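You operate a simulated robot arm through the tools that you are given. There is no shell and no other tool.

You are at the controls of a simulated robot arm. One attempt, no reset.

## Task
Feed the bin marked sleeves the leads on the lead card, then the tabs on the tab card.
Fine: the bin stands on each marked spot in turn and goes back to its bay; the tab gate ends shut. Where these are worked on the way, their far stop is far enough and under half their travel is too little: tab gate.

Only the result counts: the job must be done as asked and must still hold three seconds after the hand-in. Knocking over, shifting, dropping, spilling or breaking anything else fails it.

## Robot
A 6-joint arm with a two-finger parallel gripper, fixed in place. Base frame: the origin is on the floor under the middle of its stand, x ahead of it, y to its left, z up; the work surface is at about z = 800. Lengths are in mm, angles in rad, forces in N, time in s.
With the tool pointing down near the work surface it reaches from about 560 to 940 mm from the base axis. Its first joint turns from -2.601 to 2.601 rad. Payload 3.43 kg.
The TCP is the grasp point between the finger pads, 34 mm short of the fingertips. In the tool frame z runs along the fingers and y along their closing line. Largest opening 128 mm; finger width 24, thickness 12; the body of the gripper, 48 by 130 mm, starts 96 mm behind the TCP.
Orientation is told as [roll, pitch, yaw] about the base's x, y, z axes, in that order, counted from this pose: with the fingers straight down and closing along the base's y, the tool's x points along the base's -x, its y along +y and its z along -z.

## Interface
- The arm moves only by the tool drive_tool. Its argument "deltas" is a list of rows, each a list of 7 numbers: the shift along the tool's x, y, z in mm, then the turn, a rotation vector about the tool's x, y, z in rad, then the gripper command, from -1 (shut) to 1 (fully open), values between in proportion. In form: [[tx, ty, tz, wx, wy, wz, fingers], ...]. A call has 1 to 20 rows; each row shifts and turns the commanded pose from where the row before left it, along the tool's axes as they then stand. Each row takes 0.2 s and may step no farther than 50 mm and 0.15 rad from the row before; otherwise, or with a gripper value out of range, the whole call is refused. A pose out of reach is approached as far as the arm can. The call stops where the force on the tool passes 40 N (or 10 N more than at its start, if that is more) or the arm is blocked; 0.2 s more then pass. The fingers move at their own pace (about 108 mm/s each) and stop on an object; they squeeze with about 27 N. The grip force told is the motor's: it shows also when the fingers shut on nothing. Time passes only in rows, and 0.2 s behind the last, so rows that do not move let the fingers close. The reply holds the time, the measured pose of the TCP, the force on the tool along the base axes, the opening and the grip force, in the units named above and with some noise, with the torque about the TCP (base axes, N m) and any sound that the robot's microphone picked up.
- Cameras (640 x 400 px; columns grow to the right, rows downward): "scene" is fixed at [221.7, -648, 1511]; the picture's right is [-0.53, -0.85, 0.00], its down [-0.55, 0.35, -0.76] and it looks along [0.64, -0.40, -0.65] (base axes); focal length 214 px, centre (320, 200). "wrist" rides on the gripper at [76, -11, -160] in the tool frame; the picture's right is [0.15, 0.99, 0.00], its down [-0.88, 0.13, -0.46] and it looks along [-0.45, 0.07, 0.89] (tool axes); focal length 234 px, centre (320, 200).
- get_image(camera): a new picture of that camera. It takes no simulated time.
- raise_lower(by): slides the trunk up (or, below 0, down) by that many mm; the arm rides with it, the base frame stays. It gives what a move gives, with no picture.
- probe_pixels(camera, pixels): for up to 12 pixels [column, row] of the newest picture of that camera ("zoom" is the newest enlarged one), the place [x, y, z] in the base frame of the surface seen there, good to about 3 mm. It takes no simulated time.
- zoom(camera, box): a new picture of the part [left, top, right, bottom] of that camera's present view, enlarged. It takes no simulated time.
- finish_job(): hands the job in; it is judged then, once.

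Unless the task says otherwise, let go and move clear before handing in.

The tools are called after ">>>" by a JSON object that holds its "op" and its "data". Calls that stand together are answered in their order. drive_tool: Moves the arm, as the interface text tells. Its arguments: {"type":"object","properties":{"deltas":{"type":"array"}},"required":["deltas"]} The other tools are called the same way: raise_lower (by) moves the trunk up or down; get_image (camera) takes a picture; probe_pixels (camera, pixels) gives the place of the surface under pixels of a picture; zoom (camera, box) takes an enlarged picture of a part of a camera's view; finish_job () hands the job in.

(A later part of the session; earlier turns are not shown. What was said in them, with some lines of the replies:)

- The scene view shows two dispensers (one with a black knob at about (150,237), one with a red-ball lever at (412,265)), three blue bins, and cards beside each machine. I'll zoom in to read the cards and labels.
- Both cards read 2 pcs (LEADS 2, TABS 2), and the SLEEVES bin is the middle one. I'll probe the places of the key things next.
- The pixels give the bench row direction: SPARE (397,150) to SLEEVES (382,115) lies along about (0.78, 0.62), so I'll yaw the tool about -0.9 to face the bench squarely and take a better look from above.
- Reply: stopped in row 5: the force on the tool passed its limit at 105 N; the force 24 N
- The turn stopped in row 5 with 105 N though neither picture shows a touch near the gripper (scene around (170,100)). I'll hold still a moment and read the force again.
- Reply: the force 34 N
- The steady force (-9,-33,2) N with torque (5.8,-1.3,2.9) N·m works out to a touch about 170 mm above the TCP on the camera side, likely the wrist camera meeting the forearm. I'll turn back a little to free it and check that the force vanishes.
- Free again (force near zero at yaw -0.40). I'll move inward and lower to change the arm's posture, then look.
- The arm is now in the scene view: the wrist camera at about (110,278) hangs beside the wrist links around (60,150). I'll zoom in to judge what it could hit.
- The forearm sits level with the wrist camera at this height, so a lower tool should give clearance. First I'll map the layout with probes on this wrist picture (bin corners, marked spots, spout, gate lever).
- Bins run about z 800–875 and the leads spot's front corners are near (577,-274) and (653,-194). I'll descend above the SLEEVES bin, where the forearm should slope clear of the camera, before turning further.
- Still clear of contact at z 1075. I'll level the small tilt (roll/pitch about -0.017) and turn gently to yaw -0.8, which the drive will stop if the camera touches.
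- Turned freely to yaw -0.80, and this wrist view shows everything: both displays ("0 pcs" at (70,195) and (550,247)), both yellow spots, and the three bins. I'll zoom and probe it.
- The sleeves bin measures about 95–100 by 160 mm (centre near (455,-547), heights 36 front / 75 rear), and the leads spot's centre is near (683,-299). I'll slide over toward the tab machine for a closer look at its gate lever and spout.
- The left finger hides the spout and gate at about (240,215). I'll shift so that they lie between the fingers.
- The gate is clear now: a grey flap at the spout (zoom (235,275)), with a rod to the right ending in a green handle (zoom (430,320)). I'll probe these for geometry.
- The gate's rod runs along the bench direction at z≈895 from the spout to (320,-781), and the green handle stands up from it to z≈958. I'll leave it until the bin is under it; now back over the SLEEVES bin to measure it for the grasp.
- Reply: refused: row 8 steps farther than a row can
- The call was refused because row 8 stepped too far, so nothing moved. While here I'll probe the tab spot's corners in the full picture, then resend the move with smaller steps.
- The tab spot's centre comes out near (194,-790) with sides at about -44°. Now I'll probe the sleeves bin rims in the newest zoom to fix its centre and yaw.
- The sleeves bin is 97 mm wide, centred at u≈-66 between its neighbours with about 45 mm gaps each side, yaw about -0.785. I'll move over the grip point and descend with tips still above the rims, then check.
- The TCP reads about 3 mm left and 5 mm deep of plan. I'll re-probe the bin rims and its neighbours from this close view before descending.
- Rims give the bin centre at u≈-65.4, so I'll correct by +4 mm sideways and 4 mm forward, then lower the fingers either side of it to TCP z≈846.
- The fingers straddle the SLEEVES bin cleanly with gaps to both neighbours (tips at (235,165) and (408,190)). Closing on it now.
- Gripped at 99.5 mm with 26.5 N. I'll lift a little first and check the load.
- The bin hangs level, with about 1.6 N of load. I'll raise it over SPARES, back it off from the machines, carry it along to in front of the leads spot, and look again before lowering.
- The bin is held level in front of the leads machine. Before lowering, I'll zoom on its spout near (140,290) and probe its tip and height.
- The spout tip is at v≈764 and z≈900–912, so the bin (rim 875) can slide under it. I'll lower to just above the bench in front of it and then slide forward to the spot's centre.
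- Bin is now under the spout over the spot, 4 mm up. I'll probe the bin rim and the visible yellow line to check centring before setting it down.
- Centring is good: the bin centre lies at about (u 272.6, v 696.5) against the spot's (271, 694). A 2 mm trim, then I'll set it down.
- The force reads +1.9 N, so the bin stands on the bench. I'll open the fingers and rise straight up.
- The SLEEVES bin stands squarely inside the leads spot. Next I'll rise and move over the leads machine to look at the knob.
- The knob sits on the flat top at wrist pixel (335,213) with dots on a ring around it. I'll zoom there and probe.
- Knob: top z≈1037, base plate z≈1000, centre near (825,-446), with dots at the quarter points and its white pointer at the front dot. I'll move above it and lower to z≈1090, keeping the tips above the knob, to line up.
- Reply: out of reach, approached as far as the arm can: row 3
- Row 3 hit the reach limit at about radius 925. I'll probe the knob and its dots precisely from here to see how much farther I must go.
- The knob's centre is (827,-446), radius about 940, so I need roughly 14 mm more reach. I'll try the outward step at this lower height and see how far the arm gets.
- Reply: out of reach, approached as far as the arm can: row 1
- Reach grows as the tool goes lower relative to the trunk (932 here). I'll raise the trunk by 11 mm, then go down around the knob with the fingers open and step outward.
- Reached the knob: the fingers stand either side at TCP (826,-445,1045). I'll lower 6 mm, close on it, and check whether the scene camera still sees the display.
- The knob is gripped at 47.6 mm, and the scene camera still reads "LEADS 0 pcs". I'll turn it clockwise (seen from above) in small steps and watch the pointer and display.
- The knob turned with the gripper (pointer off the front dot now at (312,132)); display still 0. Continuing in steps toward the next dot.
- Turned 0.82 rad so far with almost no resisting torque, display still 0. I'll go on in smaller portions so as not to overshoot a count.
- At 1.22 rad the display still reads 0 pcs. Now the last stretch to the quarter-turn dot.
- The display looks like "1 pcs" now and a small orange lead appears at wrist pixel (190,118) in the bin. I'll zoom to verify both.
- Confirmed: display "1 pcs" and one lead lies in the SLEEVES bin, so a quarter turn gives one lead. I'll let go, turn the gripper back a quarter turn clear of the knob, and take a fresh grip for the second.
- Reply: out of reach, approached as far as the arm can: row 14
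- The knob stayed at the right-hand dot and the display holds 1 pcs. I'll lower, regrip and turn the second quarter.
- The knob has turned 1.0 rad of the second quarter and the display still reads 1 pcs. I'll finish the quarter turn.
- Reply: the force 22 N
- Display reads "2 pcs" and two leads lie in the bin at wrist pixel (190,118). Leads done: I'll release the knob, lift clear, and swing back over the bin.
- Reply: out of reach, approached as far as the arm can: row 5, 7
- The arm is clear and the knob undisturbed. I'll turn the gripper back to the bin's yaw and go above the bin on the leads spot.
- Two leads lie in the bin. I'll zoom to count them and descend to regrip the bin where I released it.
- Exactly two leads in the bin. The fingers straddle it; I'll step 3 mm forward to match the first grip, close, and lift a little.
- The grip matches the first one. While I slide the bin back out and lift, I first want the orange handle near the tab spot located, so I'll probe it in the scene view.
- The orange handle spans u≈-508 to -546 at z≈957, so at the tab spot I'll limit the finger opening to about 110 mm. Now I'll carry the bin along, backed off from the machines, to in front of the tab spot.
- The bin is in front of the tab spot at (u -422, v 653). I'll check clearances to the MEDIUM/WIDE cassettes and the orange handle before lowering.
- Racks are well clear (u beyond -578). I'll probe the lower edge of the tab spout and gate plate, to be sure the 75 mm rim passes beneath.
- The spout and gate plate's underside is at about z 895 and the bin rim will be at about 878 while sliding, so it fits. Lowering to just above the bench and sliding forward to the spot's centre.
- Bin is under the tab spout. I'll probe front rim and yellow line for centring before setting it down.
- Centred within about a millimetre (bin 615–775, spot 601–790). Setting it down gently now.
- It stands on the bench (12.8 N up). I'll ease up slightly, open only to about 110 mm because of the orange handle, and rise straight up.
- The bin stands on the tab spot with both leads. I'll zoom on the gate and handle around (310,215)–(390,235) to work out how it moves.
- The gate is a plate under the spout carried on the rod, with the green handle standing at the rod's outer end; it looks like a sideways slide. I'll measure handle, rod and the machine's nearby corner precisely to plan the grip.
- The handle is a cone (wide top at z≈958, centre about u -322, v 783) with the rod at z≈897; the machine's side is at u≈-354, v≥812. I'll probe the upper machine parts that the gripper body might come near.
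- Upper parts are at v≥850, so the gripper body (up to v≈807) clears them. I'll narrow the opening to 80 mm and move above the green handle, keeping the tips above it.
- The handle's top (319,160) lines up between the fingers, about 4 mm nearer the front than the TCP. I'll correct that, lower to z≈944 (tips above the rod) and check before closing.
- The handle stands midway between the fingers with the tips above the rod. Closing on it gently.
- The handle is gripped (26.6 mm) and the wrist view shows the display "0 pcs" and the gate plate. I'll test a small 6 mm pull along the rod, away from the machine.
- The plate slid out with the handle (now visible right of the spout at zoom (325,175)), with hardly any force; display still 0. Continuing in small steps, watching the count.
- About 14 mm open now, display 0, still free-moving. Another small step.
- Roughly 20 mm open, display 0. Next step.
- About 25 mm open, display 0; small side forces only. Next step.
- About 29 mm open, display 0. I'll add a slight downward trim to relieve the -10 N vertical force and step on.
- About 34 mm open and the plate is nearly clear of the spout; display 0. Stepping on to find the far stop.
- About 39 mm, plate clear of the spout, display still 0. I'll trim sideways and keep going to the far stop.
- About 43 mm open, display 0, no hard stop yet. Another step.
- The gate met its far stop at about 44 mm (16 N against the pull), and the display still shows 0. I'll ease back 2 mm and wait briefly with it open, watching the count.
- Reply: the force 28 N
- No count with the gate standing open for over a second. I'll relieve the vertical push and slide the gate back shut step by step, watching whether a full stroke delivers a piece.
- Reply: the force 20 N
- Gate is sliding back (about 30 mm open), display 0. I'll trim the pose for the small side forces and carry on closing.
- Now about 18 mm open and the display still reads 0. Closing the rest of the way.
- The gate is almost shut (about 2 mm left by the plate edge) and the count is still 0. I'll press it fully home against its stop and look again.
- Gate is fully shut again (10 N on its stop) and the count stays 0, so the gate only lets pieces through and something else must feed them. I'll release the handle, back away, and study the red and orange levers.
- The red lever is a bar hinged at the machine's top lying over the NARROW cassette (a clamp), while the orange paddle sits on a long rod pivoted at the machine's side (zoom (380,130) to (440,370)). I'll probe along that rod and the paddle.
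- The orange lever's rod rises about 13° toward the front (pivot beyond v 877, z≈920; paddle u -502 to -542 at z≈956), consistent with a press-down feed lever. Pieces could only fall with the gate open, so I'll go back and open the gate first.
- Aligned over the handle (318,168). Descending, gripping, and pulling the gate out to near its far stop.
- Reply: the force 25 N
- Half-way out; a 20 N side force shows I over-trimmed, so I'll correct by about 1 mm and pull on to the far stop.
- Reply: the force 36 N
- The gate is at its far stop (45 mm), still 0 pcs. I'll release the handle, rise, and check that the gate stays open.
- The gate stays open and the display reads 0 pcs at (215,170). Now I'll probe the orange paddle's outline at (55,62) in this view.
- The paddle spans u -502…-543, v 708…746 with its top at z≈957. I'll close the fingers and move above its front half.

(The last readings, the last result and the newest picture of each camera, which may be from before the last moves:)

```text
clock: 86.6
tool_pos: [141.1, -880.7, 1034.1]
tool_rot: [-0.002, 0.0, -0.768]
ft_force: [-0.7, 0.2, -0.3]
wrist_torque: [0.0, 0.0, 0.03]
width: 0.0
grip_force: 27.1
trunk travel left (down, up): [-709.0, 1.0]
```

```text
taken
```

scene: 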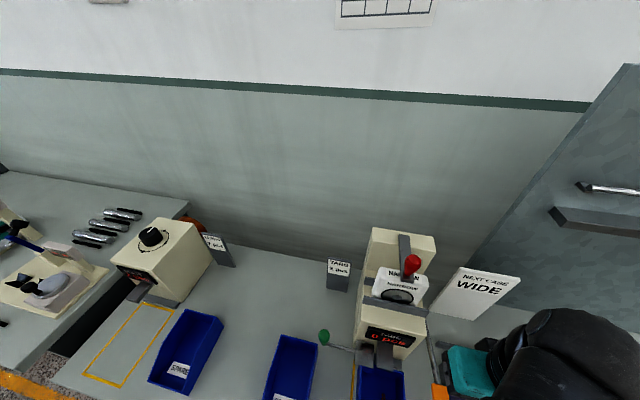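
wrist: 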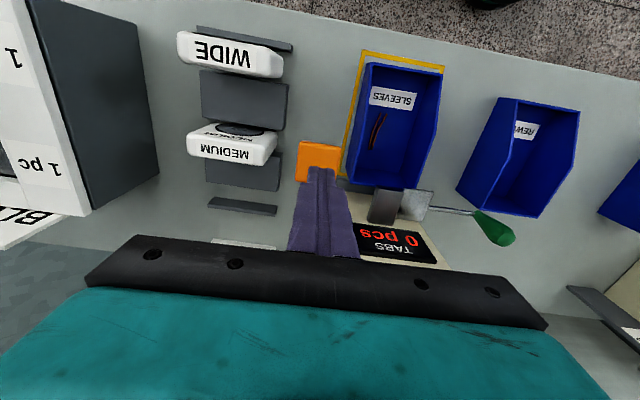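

The closed fingertips are centred over the orange paddle (318,161), and this view also shows the display "0 pcs" and the open gate. I'll descend to touch and then press down gently.

>>> {"op": "drive_tool", "data": {"deltas": [[0, 0, 20, 0, 0, 0, -1], [0, 0, 18, 0, 0, 0, -1], [0, 0, 5, 0, 0, 0, -1], [0, 0, 5, 0, 0, 0, -1]]}}

>>> {"op": "get_image", "data": {"camera": "wrist"}}

```text
clock: 87.6
tool_pos: [140.5, -880.3, 986.0]
tool_rot: [-0.004, 0.001, -0.77]
ft_force: [-0.8, -0.4, 1.9]
wrist_torque: [0.01, -0.01, 0.02]
width: 0.0
grip_force: 27.4
trunk travel left (down, up): [-709.0, 1.0]
```

```text
taken
```

wrist: 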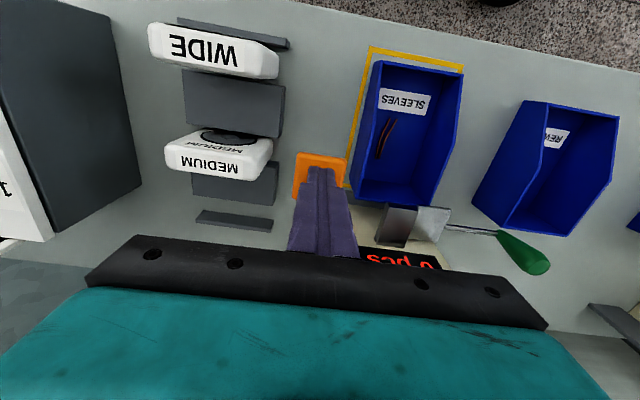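

Light contact (1.9 N) at tip z≈952 and the paddle yields. The wrist view now partly hides the display, so I'll press a little further and read the count from the scene camera.

>>> {"op": "drive_tool", "data": {"deltas": [[0, 0, 6, 0, 0, 0, -1], [0, 0, 6, 0, 0, 0, -1]]}}

>>> {"op": "zoom", "data": {"camera": "scene", "box": [350, 300, 470, 400]}}

>>> {"op": "get_image", "data": {"camera": "wrist"}}

```text
clock: 88.2
tool_pos: [140.7, -879.1, 974.5]
tool_rot: [-0.002, 0.0, -0.769]
ft_force: [-2.0, 0.8, 0.9]
wrist_torque: [-0.02, 0.03, -0.01]
width: 0.0
grip_force: 26.8
trunk travel left (down, up): [-709.0, 1.0]
```

```text
4.00 times, centred on (410, 350) of scene
```

zoom: 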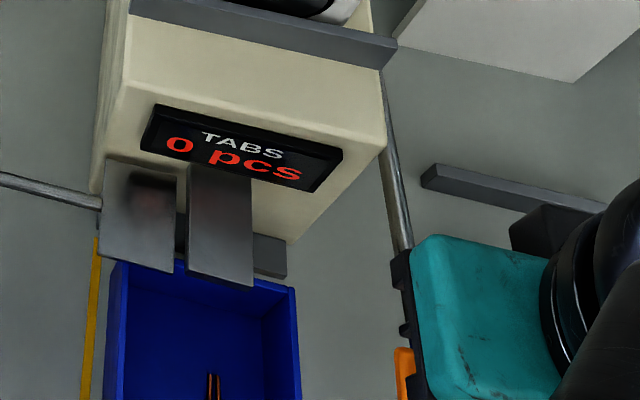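

```text
taken
```

wrist: 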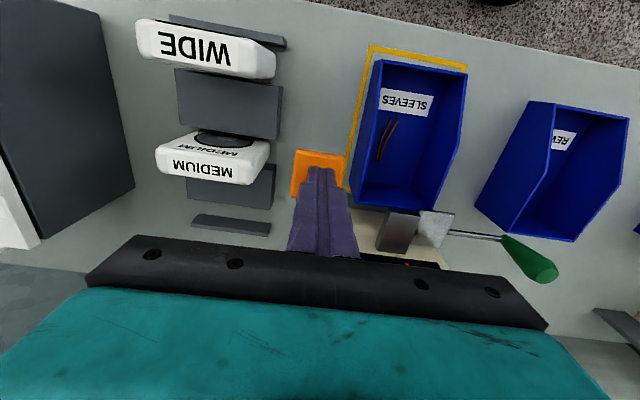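

The paddle follows the fingertips down (force about 1 N) and the scene view still reads "0 pcs". Pressing further in small steps.

>>> {"op": "drive_tool", "data": {"deltas": [[0, 0, 6, 0, 0, 0, -1], [0, 0, 6, 0, 0, 0, -1]]}}

>>> {"op": "zoom", "data": {"camera": "scene", "box": [350, 300, 470, 400]}}

```text
clock: 88.8
tool_pos: [141.1, -880.1, 962.8]
tool_rot: [-0.002, 0.0, -0.771]
ft_force: [-0.7, 1.1, 2.4]
wrist_torque: [0.04, 0.01, -0.01]
width: 0.0
grip_force: 27.2
trunk travel left (down, up): [-709.0, 1.0]
```

```text
4.00 times, centred on (410, 350) of scene
```

zoom: 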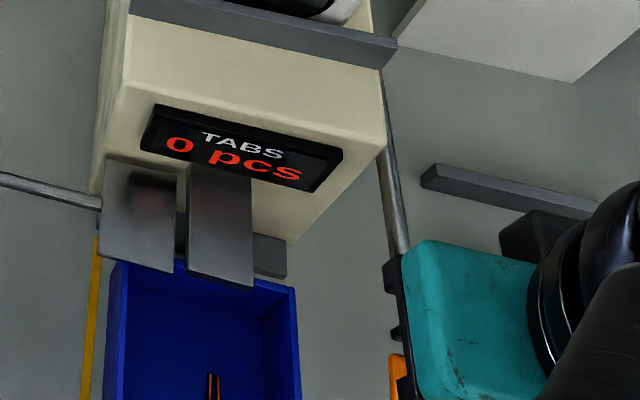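

Paddle down about 28 mm, count 0. Continuing.

>>> {"op": "drive_tool", "data": {"deltas": [[0, 0, 6, 0, 0, 0, -1], [0, 0, 6, 0, 0, 0, -1]]}}

>>> {"op": "zoom", "data": {"camera": "scene", "box": [350, 300, 470, 400]}}

```text
clock: 89.4
tool_pos: [140.2, -879.7, 950.6]
tool_rot: [-0.002, 0.002, -0.768]
ft_force: [0.1, 1.7, 2.4]
wrist_torque: [0.02, -0.02, 0.0]
width: 0.0
grip_force: 27.1
trunk travel left (down, up): [-709.0, 1.0]
```

```text
4.00 times, centred on (410, 350) of scene
```

zoom: 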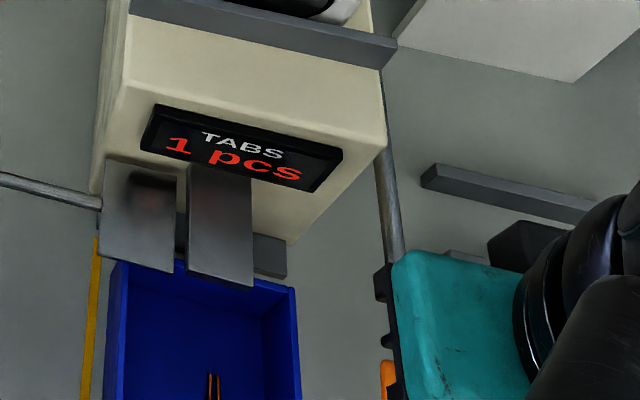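

The display now reads "1 pcs": the orange lever feeds the tabs. I'll look into the bin for the tab, then let the lever rise.

>>> {"op": "zoom", "data": {"camera": "wrist", "box": [280, 40, 480, 260]}}

>>> {"op": "drive_tool", "data": {"deltas": [[0, 0, -12, 0, 0, 0, -1], [0, 0, -12, 0, 0, 0, -1]]}}

>>> {"op": "get_image", "data": {"camera": "wrist"}}

>>> {"op": "zoom", "data": {"camera": "scene", "box": [350, 300, 470, 400]}}

```text
1.82 times, centred on (380, 150) of wrist
```

zoom: 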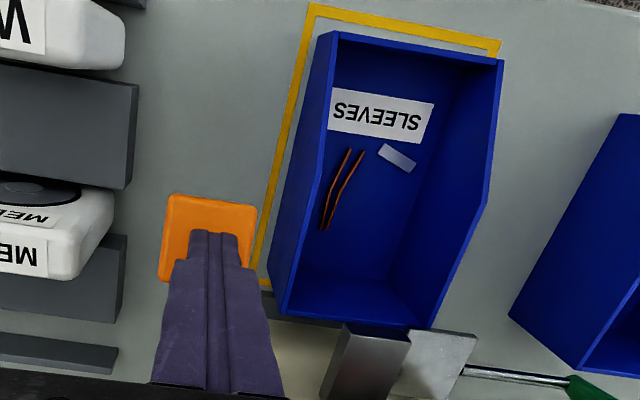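

```text
clock: 90.0
tool_pos: [139.9, -880.1, 974.5]
tool_rot: [-0.003, -0.001, -0.77]
ft_force: [1.4, -0.2, 1.6]
wrist_torque: [-0.02, -0.05, 0.01]
width: 0.1
grip_force: 27.0
trunk travel left (down, up): [-709.0, 1.0]
```

```text
taken
```

wrist: 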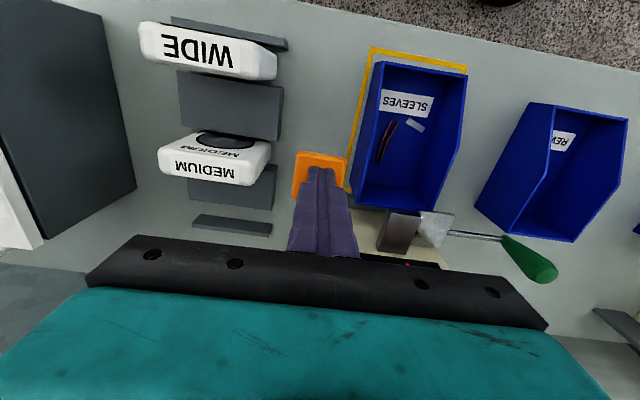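

```text
4.00 times, centred on (410, 350) of scene
```

zoom: 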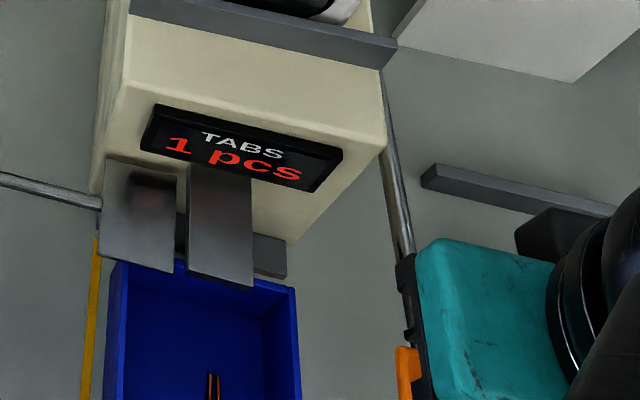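

One tab lies in the bin at (415,125), and the lever springs back up with my fingers. I'll let it return fully, then check the count before the second press.

>>> {"op": "drive_tool", "data": {"deltas": [[0, 0, -12, 0, 0, 0, -1], [0, 0, -12, 0, 0, 0, -1], [0, 0, 0, 0, 0, 0, -1]]}}

>>> {"op": "zoom", "data": {"camera": "scene", "box": [350, 300, 470, 400]}}

>>> {"op": "get_image", "data": {"camera": "wrist"}}

```text
clock: 90.8
tool_pos: [139.8, -879.7, 998.8]
tool_rot: [-0.002, 0.0, -0.77]
ft_force: [0.4, -0.6, 0.0]
wrist_torque: [-0.02, 0.01, -0.02]
width: 0.1
grip_force: 27.2
trunk travel left (down, up): [-709.0, 1.0]
```

```text
4.00 times, centred on (410, 350) of scene
```

zoom: 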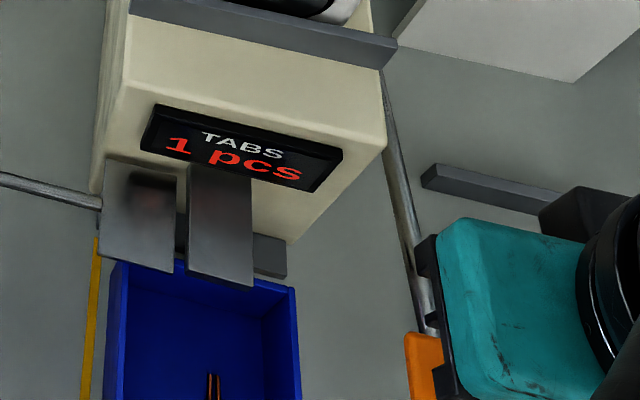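

```text
taken
```

wrist: 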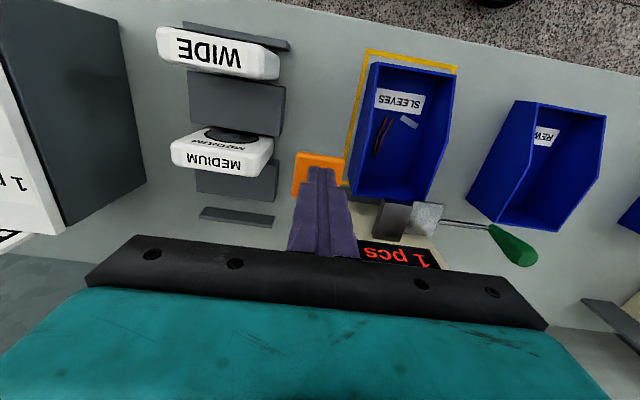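

The lever is fully up (no force) and the count holds at 1 pcs. Pressing it once more to the same depth.

>>> {"op": "drive_tool", "data": {"deltas": [[0, 0, 8, 0, 0, 0, -1], [0, 0, 8, 0, 0, 0, -1], [0, 0, 8, 0, 0, 0, -1], [0, 0, 8, 0, 0, 0, -1], [0, 0, 8, 0, 0, 0, -1], [0, 0, 6, 0, 0, 0, -1]]}}

>>> {"op": "zoom", "data": {"camera": "scene", "box": [350, 300, 470, 400]}}

```text
clock: 92.2
tool_pos: [139.0, -879.4, 952.5]
tool_rot: [-0.002, -0.001, -0.769]
ft_force: [-2.3, -0.6, 3.0]
wrist_torque: [-0.01, 0.04, -0.03]
width: 0.0
grip_force: 26.9
trunk travel left (down, up): [-709.0, 1.0]
```

```text
4.00 times, centred on (410, 350) of scene
```

zoom: 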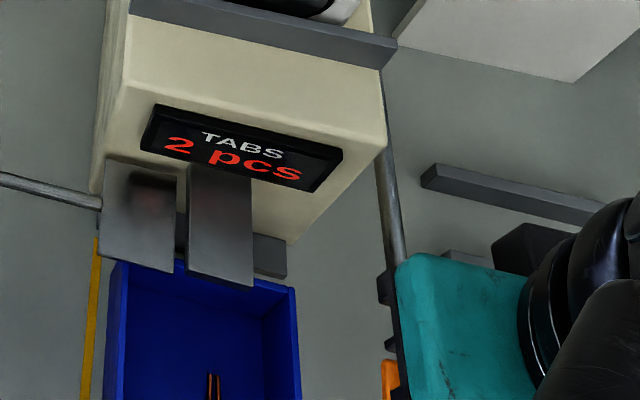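

The display reads "2 pcs". I'll let the lever rise fully, lift away from it, and check the bin.

>>> {"op": "drive_tool", "data": {"deltas": [[0, 0, -12, 0, 0, 0, -1], [0, 0, -12, 0, 0, 0, -1], [0, 0, -12, 0, 0, 0, -1], [0, 0, -20, 0, 0, 0, -1], [0, 0, -25, 0, 0, 0, -1], [0, 0, 0, 0, 0, 0, -1]]}}

>>> {"op": "get_image", "data": {"camera": "wrist"}}

>>> {"op": "zoom", "data": {"camera": "wrist", "box": [280, 40, 520, 260]}}

>>> {"op": "zoom", "data": {"camera": "scene", "box": [350, 300, 470, 400]}}

```text
clock: 93.6
tool_pos: [138.5, -879.9, 1031.8]
tool_rot: [-0.002, 0.001, -0.769]
ft_force: [0.5, 0.0, 0.5]
wrist_torque: [0.01, 0.01, 0.0]
width: 0.0
grip_force: 26.8
trunk travel left (down, up): [-709.0, 1.0]
```

```text
taken
```

wrist: 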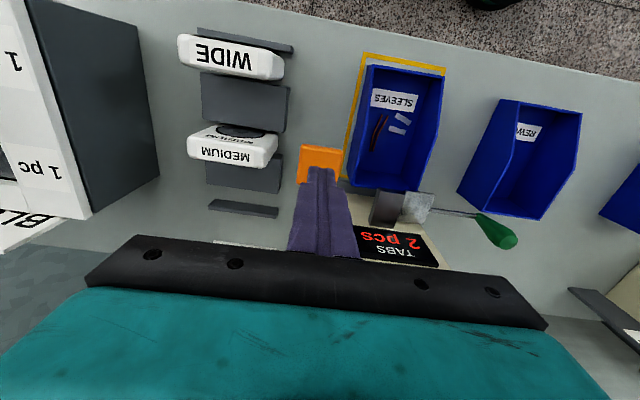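

```text
1.82 times, centred on (400, 150) of wrist
```

zoom: 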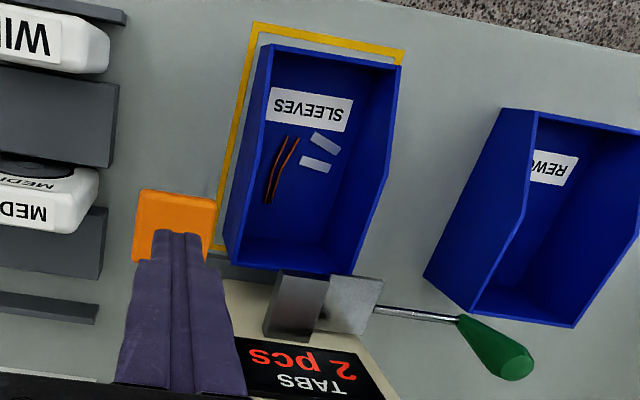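

```text
4.00 times, centred on (410, 350) of scene
```

zoom: 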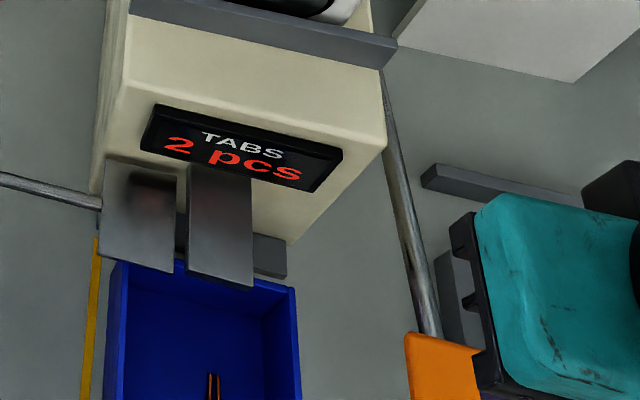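

Two leads and two tabs lie in the bin, and the lever is back up. Now I'll return to the green handle at its open position and shut the gate.

>>> {"op": "drive_tool", "data": {"deltas": [[0, 41, 0, 0, 0, 0, -1], [0, 41, 0, 0, 0, 0, -1], [0, 41, 0, 0, 0, 0, -1], [0, 41, 0, 0, 0, 0, 0.1], [0, 41, 0, 0, 0, 0, 0.1], [0, 42.9, 0, 0, 0, 0, 0.1], [-30, 0, 0, 0, 0, 0, 0.1], [-31.2, 0, 0, 0, 0, 0, 0.1], [0, 0, 30, 0, 0, 0, 0.1], [0, 0, 0, 0, 0, 0, 0.1]]}}

>>> {"op": "get_image", "data": {"camera": "wrist"}}

```text
clock: 95.8
tool_pos: [356.7, -743.2, 1004.4]
tool_rot: [-0.001, -0.001, -0.769]
ft_force: [-0.3, -0.7, -0.3]
wrist_torque: [0.0, 0.01, -0.02]
width: 70.4
grip_force: 0.1
trunk travel left (down, up): [-709.0, 1.0]
```

```text
taken
```

wrist: 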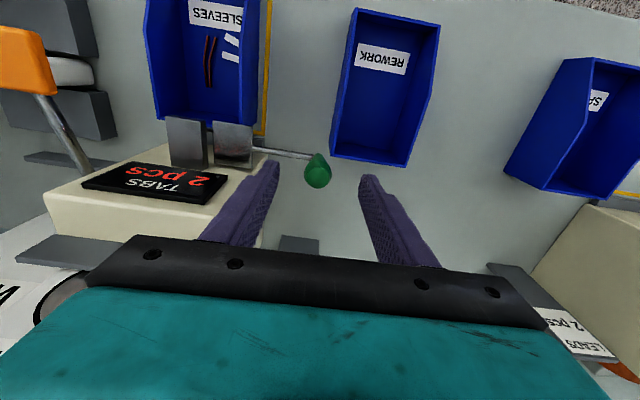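

The handle (317,172) is aligned between the fingers. Descending, gripping, and pushing the gate shut in steps.

>>> {"op": "drive_tool", "data": {"deltas": [[0, 0, 30, 0, 0, 0, 0.1], [0, 0, 29, 0, 0, 0, 0.1], [0, 0, 0, 0, 0, 0, -0.3], [0, 0, 0, 0, 0, 0, -1], [0, 0, 0, 0, 0, 0, -1], [0, -7, 0, 0, 0, 0, -1], [0, -7, 0, 0, 0, 0, -1]]}}

>>> {"op": "zoom", "data": {"camera": "wrist", "box": [60, 60, 400, 260]}}

```text
clock: 97.4
tool_pos: [346.5, -753.9, 944.4]
tool_rot: [0.0, 0.002, -0.769]
ft_force: [-3.7, 3.3, -1.8]
wrist_torque: [-0.22, -0.43, 0.11]
width: 26.4
grip_force: 45.1
trunk travel left (down, up): [-709.0, 1.0]
```

```text
1.88 times, centred on (230, 160) of wrist
```

zoom: 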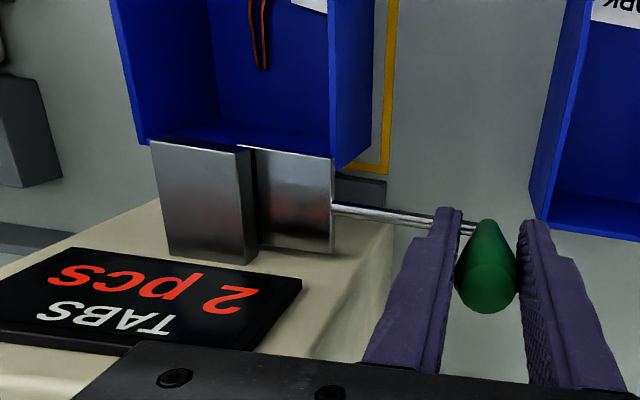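

The gate is sliding in with small forces and the display holds at 2 pcs. Pushing it the rest of the way home.

>>> {"op": "drive_tool", "data": {"deltas": [[0.3, -7, 0, 0, 0, 0, -1], [0, -7, 0, 0, 0, 0, -1], [0, -7, 0, 0, 0, 0, -1], [0, -6, 0, 0, 0, 0, -1], [0, -4, 0, 0, 0, 0, -1], [0, 0, 0, 0, 0, 0, -1]]}}

>>> {"op": "zoom", "data": {"camera": "wrist", "box": [60, 60, 400, 260]}}

```text
clock: 98.8
tool_pos: [325.9, -777.8, 944.7]
tool_rot: [-0.001, 0.002, -0.769]
ft_force: [-9.4, 9.1, -3.5]
wrist_torque: [0.21, 0.23, -0.04]
width: 26.4
grip_force: 45.0
trunk travel left (down, up): [-709.0, 1.0]
```

```text
1.88 times, centred on (230, 160) of wrist
```

zoom: 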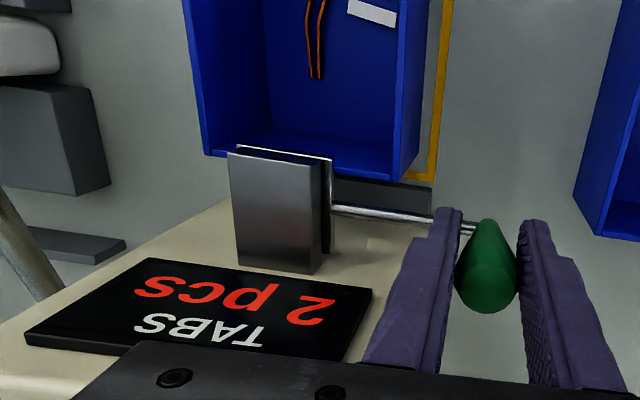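

The plate looks home, as in the fully shut view before. I'll press another 2 mm to be sure it meets the stop, then relax, release and rise.

>>> {"op": "drive_tool", "data": {"deltas": [[0.4, -2, 0, 0, 0, 0, -1], [0, -1.5, 0, 0, 0, 0, -1], [0, 0, 0, 0, 0, 0, -1]]}}

>>> {"op": "zoom", "data": {"camera": "wrist", "box": [60, 60, 400, 260]}}

```text
clock: 99.6
tool_pos: [324.6, -777.1, 945.4]
tool_rot: [0.002, 0.0, -0.767]
ft_force: [-3.1, 18.5, -3.4]
wrist_torque: [-0.1, -0.18, 0.11]
width: 26.6
grip_force: 44.8
trunk travel left (down, up): [-709.0, 1.0]
```

```text
1.88 times, centred on (230, 160) of wrist
```

zoom: 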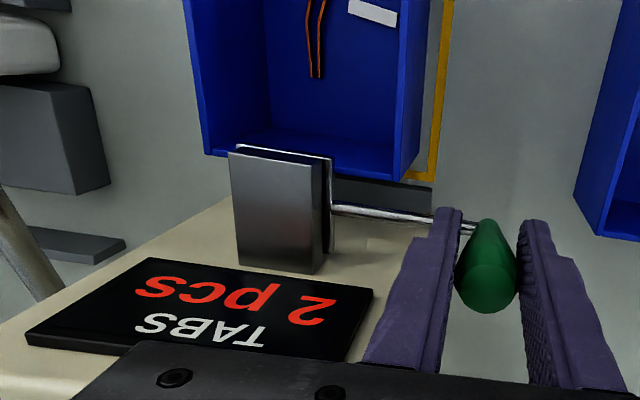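

The gate is firmly against its shut stop (about 11 N). I'll open the fingers in place, so as not to drag it, rise, and check that it stays shut.

>>> {"op": "drive_tool", "data": {"deltas": [[0, 0, 0, 0, 0, 0, -0.2], [0, 0, 0, 0, 0, 0, 0.1], [0, 0, 0, 0, 0, 0, 0.1], [0, 0, -30, 0, 0, 0, 0.1], [0, 0, -30, 0, 0, 0, 0.1], [0, 0, -30, 0, 0, 0, 0.1], [0, 0, 0, 0, 0, 0, 0.1]]}}

>>> {"op": "get_image", "data": {"camera": "wrist"}}

>>> {"op": "zoom", "data": {"camera": "wrist", "box": [140, 0, 400, 220]}}

```text
clock: 101.2
tool_pos: [321.8, -780.3, 1035.0]
tool_rot: [-0.001, 0.0, -0.769]
ft_force: [-0.5, -0.1, 0.5]
wrist_torque: [0.01, -0.01, -0.01]
width: 70.2
grip_force: 0.0
trunk travel left (down, up): [-709.0, 1.0]
```

```text
taken
```

wrist: 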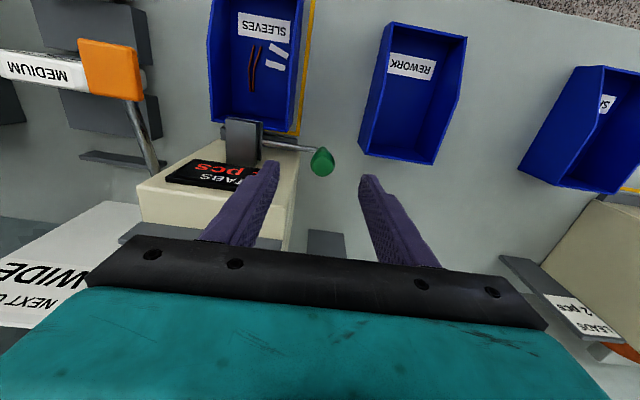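

```text
1.82 times, centred on (270, 110) of wrist
```

zoom: 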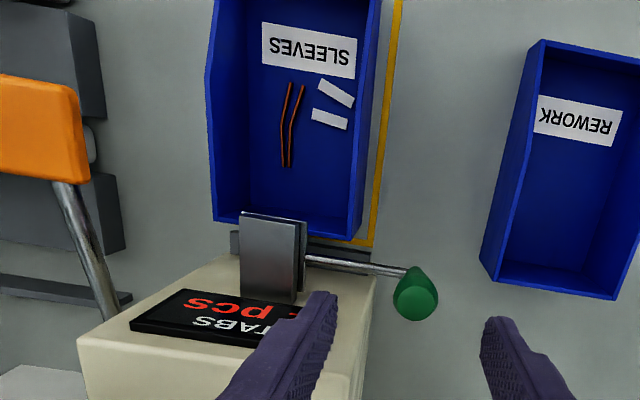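

Gate shut, two leads and two tabs in the bin. I'll confirm the handle's position against the original, and move back above the bin.

>>> {"op": "probe_pixels", "data": {"camera": "wrist", "pixels": [[322, 168], [325, 165], [318, 168], [245, 128], [263, 150]]}}

>>> {"op": "drive_tool", "data": {"deltas": [[42, 0, 0, 0, 0, 0, 0.1], [41, 0, 0, 0, 0, 0, 0.1], [0, -32, 0, 0, 0, 0, 0.1], [0, -32, 0, 0, 0, 0, 0.1], [0, -31.2, 0, 0, 0, 0, 0.72], [0, 0, 30, 0, 0, 0, 0.72], [0, 0, 30, 0, 0, 0, 0.72], [0, 0, 30, 0, 0, 0, 0.72], [0, 0, 0, 0, 0, 0, 0.72]]}}

>>> {"op": "get_image", "data": {"camera": "wrist"}}

```text
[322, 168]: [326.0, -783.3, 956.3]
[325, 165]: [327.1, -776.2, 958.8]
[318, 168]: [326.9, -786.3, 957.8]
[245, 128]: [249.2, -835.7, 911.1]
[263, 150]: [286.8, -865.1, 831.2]
```

```text
clock: 103.2
tool_pos: [194.2, -787.9, 944.4]
tool_rot: [-0.002, 0.0, -0.769]
ft_force: [0.7, 0.2, 1.1]
wrist_torque: [0.02, 0.0, 0.02]
width: 110.1
grip_force: 0.1
trunk travel left (down, up): [-709.0, 1.0]
```

```text
taken
```

wrist: 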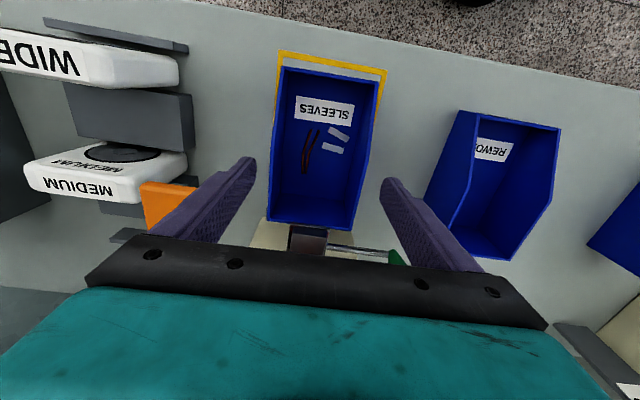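

The handle is back at its original place (326,-783,957). The fingers (110 mm open) are centred over the bin; I'll shift 3 mm forward and descend.

>>> {"op": "drive_tool", "data": {"deltas": [[-3, -0.5, 20, 0, 0, 0, 0.72], [0, 0, 30, 0, 0, 0, 0.72], [0, 0, 30, 0, 0, 0, 0.72], [0, 0, 18, 0, 0, 0, 0.72], [0, 0, 0, 0, 0, 0, 0.72]]}}

>>> {"op": "get_image", "data": {"camera": "wrist"}}

```text
clock: 104.4
tool_pos: [196.0, -793.6, 847.8]
tool_rot: [-0.002, -0.001, -0.77]
ft_force: [0.5, 0.2, 0.4]
wrist_torque: [0.0, -0.02, 0.01]
width: 109.9
grip_force: 0.1
trunk travel left (down, up): [-709.0, 1.0]
```

```text
taken
```

wrist: 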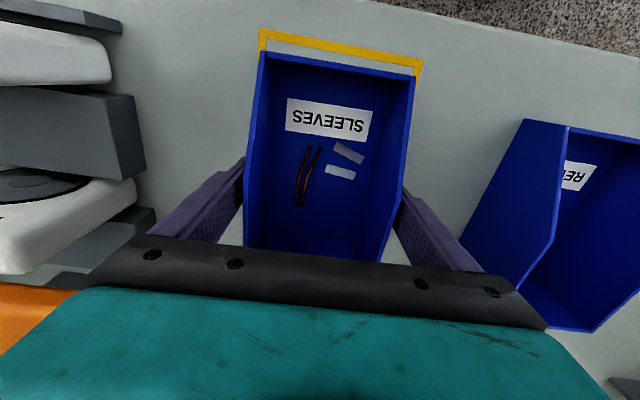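

No touch, fingers straddle the bin. I'll trim 2 mm back to match the earlier grip, close, and lift slightly.

>>> {"op": "drive_tool", "data": {"deltas": [[2, 0.5, 1.5, 0, 0, 0, 0.72], [0, 0, 0, 0, 0, 0, 0.5], [0, 0, 0, 0, 0, 0, -1], [0, 0, 0, 0, 0, 0, -1], [0, 0, 0, 0, 0, 0, -1], [0, 0, -4, 0, 0, 0, -1], [0, 0, 0, 0, 0, 0, -1]]}}

>>> {"op": "get_image", "data": {"camera": "wrist"}}

```text
clock: 106.0
tool_pos: [196.7, -791.3, 851.4]
tool_rot: [-0.002, 0.0, -0.769]
ft_force: [-0.3, -0.5, -0.7]
wrist_torque: [0.02, -0.04, 0.02]
width: 99.5
grip_force: 26.9
trunk travel left (down, up): [-709.0, 1.0]
```

```text
taken
```

wrist: 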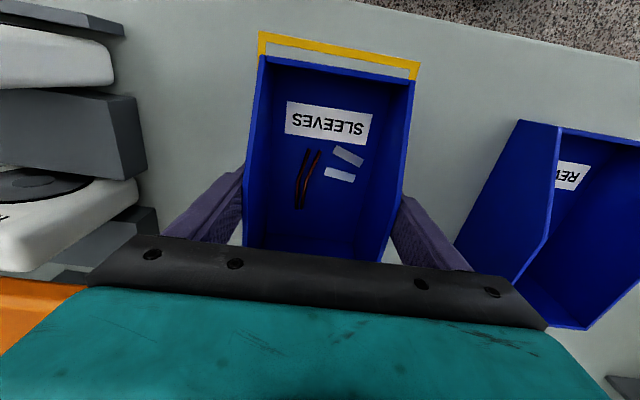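

Gripped as before (front rim at (262,57)). I'll slide the bin back out from the spout, lift, and carry it over REWORK to its bay, stopping above it.

>>> {"op": "drive_tool", "data": {"deltas": [[12, 0, 0, 0, 0, 0, -1], [12, 0, 0, 0, 0, 0, -1], [12, 0, 0, 0, 0, 0, -1], [12, 0, 0, 0, 0, 0, -1], [0, 0, -30, 0, 0, 0, -1], [0, 0, -30, 0, 0, 0, -1], [0, 0, -30, 0, 0, 0, -1], [0, 0, -25, 0, 0, 0, -1], [0, 25, 0, 0, 0, 0, -1], [0, 36, 0, 0, 0, 0, -1], [0, 36, 0, 0, 0, 0, -1], [0, 36, 0, 0, 0, 0, -1], [0, 36, 0, 0, 0, 0, -1], [0, 36, 0, 0, 0, 0, -1], [0, 36, 0, 0, 0, 0, -1], [0, 36, 0, 0, 0, 0, -1], [0, 36, 0, 0, 0, 0, -1], [0, 25, 0, 0, 0, 0.009, -1], [0, 16, 0, 0, 0, 0.008, -1], [0, 0, 0, 0, 0, 0, -1]]}}

>>> {"op": "get_image", "data": {"camera": "wrist"}}

>>> {"op": "get_image", "data": {"camera": "scene"}}

```text
clock: 110.2
tool_pos: [410.2, -502.9, 963.2]
tool_rot: [-0.003, 0.0, -0.787]
ft_force: [-0.3, -0.1, -0.6]
wrist_torque: [0.04, 0.0, -0.01]
width: 99.8
grip_force: 27.1
trunk travel left (down, up): [-709.0, 1.0]
```

```text
taken
```

wrist: 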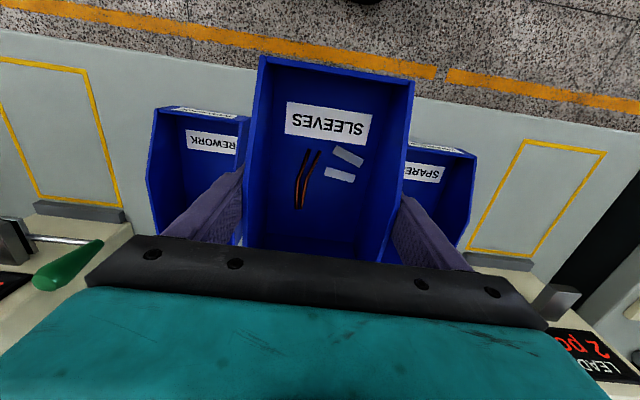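

```text
taken
```

scene: 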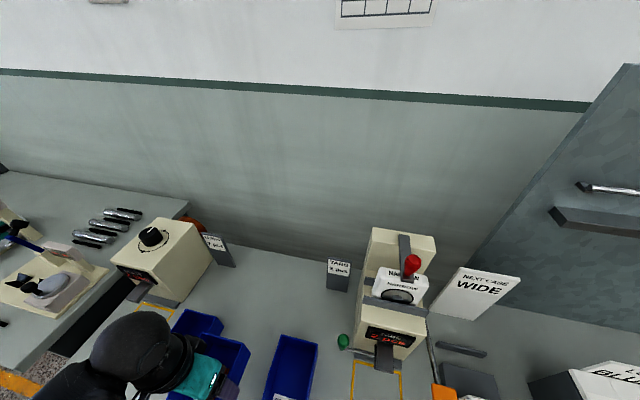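

Over the bay line with all four pieces still in the bin. I'll move forward 63 mm to the pick-up point and lower most of the way, then check against the neighbours.

>>> {"op": "drive_tool", "data": {"deltas": [[-21, 0, 0, 0, 0, 0, -1], [-21, 0, 0, 0, 0, 0, -1], [-21, 0, 0, 0, 0, 0, -1], [0, 0, 30, 0, 0, 0, -1], [0, 0, 30, 0, 0, 0, -1], [0, 0, 0, 0, 0, 0, -1]]}}

>>> {"op": "get_image", "data": {"camera": "wrist"}}

```text
clock: 111.6
tool_pos: [453.3, -545.7, 903.5]
tool_rot: [-0.002, 0.0, -0.787]
ft_force: [-0.3, 0.6, -0.6]
wrist_torque: [-0.03, 0.05, 0.04]
width: 99.3
grip_force: 26.8
trunk travel left (down, up): [-709.0, 1.0]
```

```text
taken
```

wrist: 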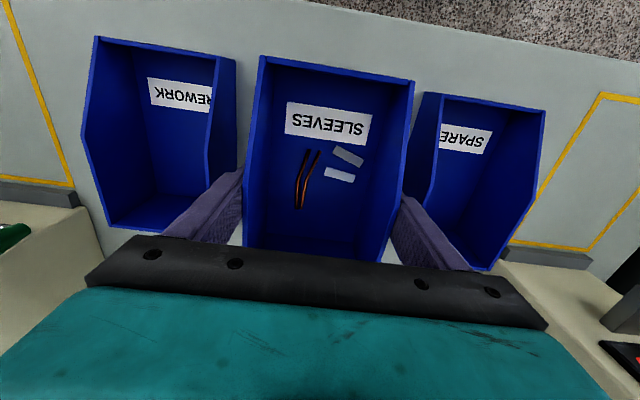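

Lined up between REWORK and SPARES. Lowering to just above the bench and comparing with the original picture.

>>> {"op": "drive_tool", "data": {"deltas": [[0, 0, 25, 0, 0, 0, -1], [0, 0, 20, 0, 0, 0, -1], [0, 0, 8, 0, 0, 0, -1], [0, 0, 0, 0, 0, 0, -1]]}}

>>> {"op": "get_image", "data": {"camera": "wrist"}}

>>> {"op": "probe_pixels", "data": {"camera": "wrist", "pixels": [[265, 60], [408, 82], [251, 140], [402, 150], [247, 220], [394, 230], [180, 60], [455, 95]]}}

```text
clock: 112.6
tool_pos: [453.9, -548.3, 849.9]
tool_rot: [-0.001, -0.001, -0.788]
ft_force: [-0.1, 0.3, -1.5]
wrist_torque: [0.0, 0.03, -0.02]
width: 99.6
grip_force: 26.6
trunk travel left (down, up): [-709.0, 1.0]
```

```text
taken
```

wrist: 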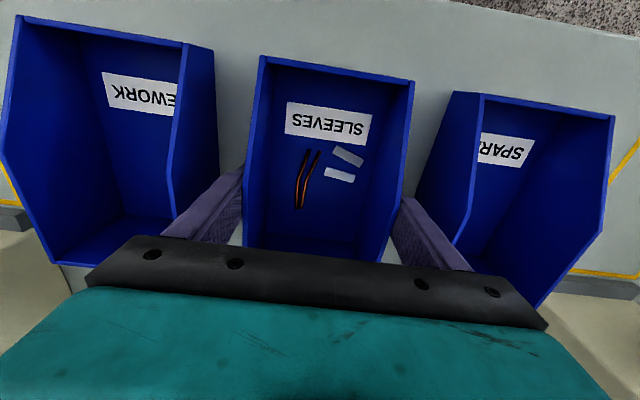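

```text
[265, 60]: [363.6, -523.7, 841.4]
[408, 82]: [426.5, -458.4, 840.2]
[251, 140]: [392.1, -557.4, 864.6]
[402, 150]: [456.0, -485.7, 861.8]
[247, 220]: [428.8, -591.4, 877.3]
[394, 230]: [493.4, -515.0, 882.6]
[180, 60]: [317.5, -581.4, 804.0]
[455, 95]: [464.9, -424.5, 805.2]
```

The view matches the original pick-up picture to about a millimetre. Setting the bin down.

>>> {"op": "drive_tool", "data": {"deltas": [[0, 0.8, 2, 0, 0, 0, -1], [0, 0, 1.2, 0, 0, 0, -1], [0, 0, 0.8, 0, 0, 0, -1], [0, 0, 0, 0, 0, 0, -1]]}}

```text
clock: 113.6
tool_pos: [455.8, -547.2, 845.9]
tool_rot: [-0.002, 0.001, -0.787]
ft_force: [0.3, -1.5, 3.8]
wrist_torque: [0.37, 0.04, -0.01]
width: 99.6
grip_force: 27.4
trunk travel left (down, up): [-709.0, 1.0]
```

The bin stands on the bench (+3.8 N). Opening the fingers and rising straight up.

>>> {"op": "drive_tool", "data": {"deltas": [[0, 0, 0, 0, 0, 0, 0.65], [0, 0, 0, 0, 0, 0, 0.85], [0, 0, 0, 0, 0, 0, 0.85], [0, 0, -20, 0, 0, 0, 0.85], [0, 0, -30, 0, 0, 0, 0.85], [0, 0, -40, 0, 0, 0, 0.85], [0, 0, -40, 0, 0, 0, 0.85], [0, 0, -40, 0, 0, 0, 0.85], [20, 0, 0, 0, 0, 0, 0.85], [30, 0, 0, 0, 0, 0, 0.85], [0, 0, 0, 0, 0, 0, 0.85]]}}

>>> {"op": "get_image", "data": {"camera": "wrist"}}

>>> {"op": "get_image", "data": {"camera": "scene"}}

```text
clock: 116.0
tool_pos: [417.7, -511.9, 1017.4]
tool_rot: [-0.001, -0.001, -0.787]
ft_force: [-0.5, -0.1, -0.3]
wrist_torque: [-0.03, 0.0, -0.01]
width: 118.6
grip_force: 0.1
trunk travel left (down, up): [-709.0, 1.0]
```

```text
taken
```

wrist: 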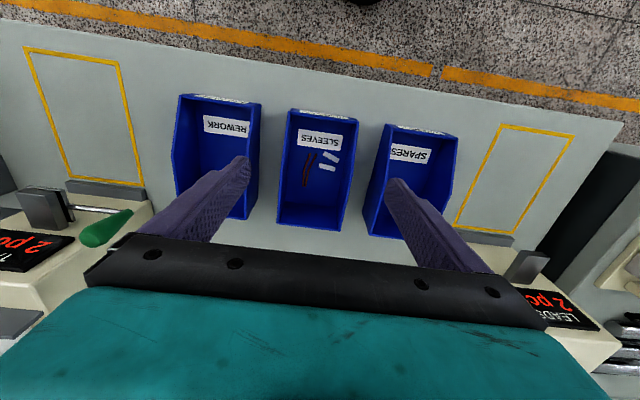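

```text
taken
```

scene: 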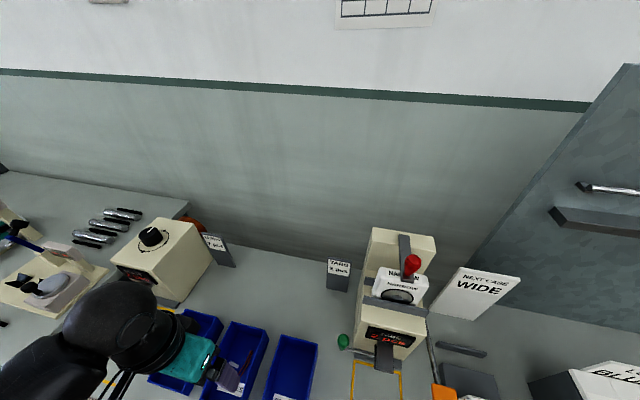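

All three bins stand in a row again and both displays show 2 pcs. I'll zoom for a last check of the bin contents, the gate, and the bin's place in its bay.

>>> {"op": "zoom", "data": {"camera": "wrist", "box": [220, 80, 420, 240]}}

>>> {"op": "zoom", "data": {"camera": "scene", "box": [330, 300, 450, 400]}}

>>> {"op": "probe_pixels", "data": {"camera": "wrist", "pixels": [[278, 222], [340, 228], [309, 225], [291, 112], [355, 122], [282, 180], [347, 190], [323, 118]]}}

```text
2.50 times, centred on (320, 160) of wrist
```

zoom: 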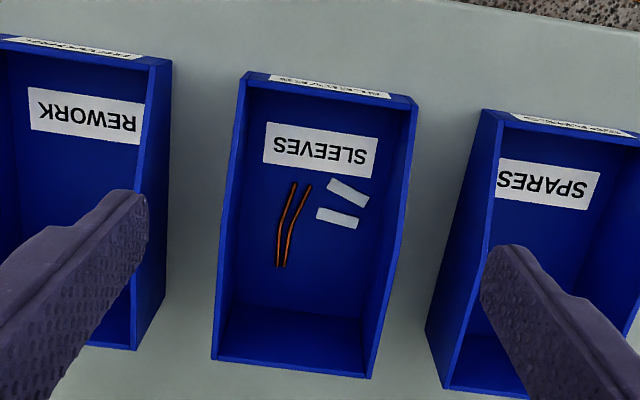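

```text
4.00 times, centred on (390, 350) of scene
```

zoom: 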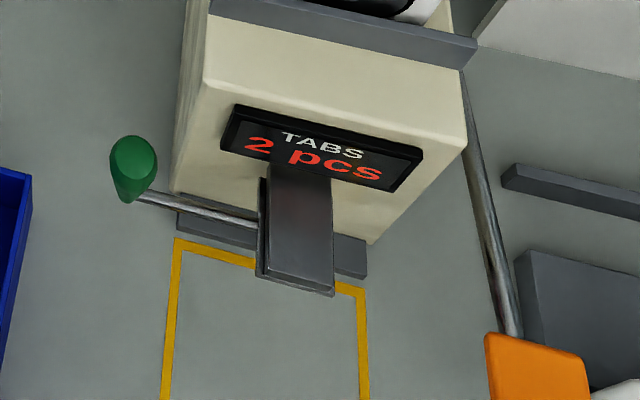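

```text
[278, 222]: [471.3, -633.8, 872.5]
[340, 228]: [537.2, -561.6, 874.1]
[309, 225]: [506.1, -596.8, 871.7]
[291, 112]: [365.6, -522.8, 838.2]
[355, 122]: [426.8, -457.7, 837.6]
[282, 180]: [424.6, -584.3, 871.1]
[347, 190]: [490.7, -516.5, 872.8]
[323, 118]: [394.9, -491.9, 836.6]
```

The last checks all pass:
- **Bin contents:** SLEEVES holds two leads and two tabs.
- **Bay:** its rims (rear corners (471,-634) and (537,-562)) match their original place within 1–2 mm.
- **Gate:** the tab gate plate sits fully under its spout, so it is shut.
- **Counts:** both displays read 2 pcs.

The gripper is open and clear, so I'm handing in.

>>> {"op": "finish_job", "data": {}}

```text
The job is handed in.
```

The job is handed in, and my last check before hand-in showed everything as asked. The tool only confirmed the hand-in; it gave no verdict.

- **Bin contents:** SLEEVES holds two leads and two tabs, matching both cards. Both machine displays read 2 pcs.
- **Spots and bay:** the bin stood on the leads spot, then on the tabs spot. It is back in its bay within about 1–2 mm of where it started.
- **Tab gate:** I opened and shut it once before any tabs came out, because the gate alone delivers nothing. The orange lever feeds the tabs, so I opened the gate to its far stop again, pressed the lever twice, and shut the gate. It was still shut at the last check.
- **Other contacts:** early on, one arm turn stopped at 105 N, probably from the wrist camera touching the arm's own forearm. It came free when I turned back. I saw nothing else in the scene knocked or shifted.

The gripper was open and clear at hand-in. The trunk is 11 mm higher than at the start, which I needed to reach the leads knob.
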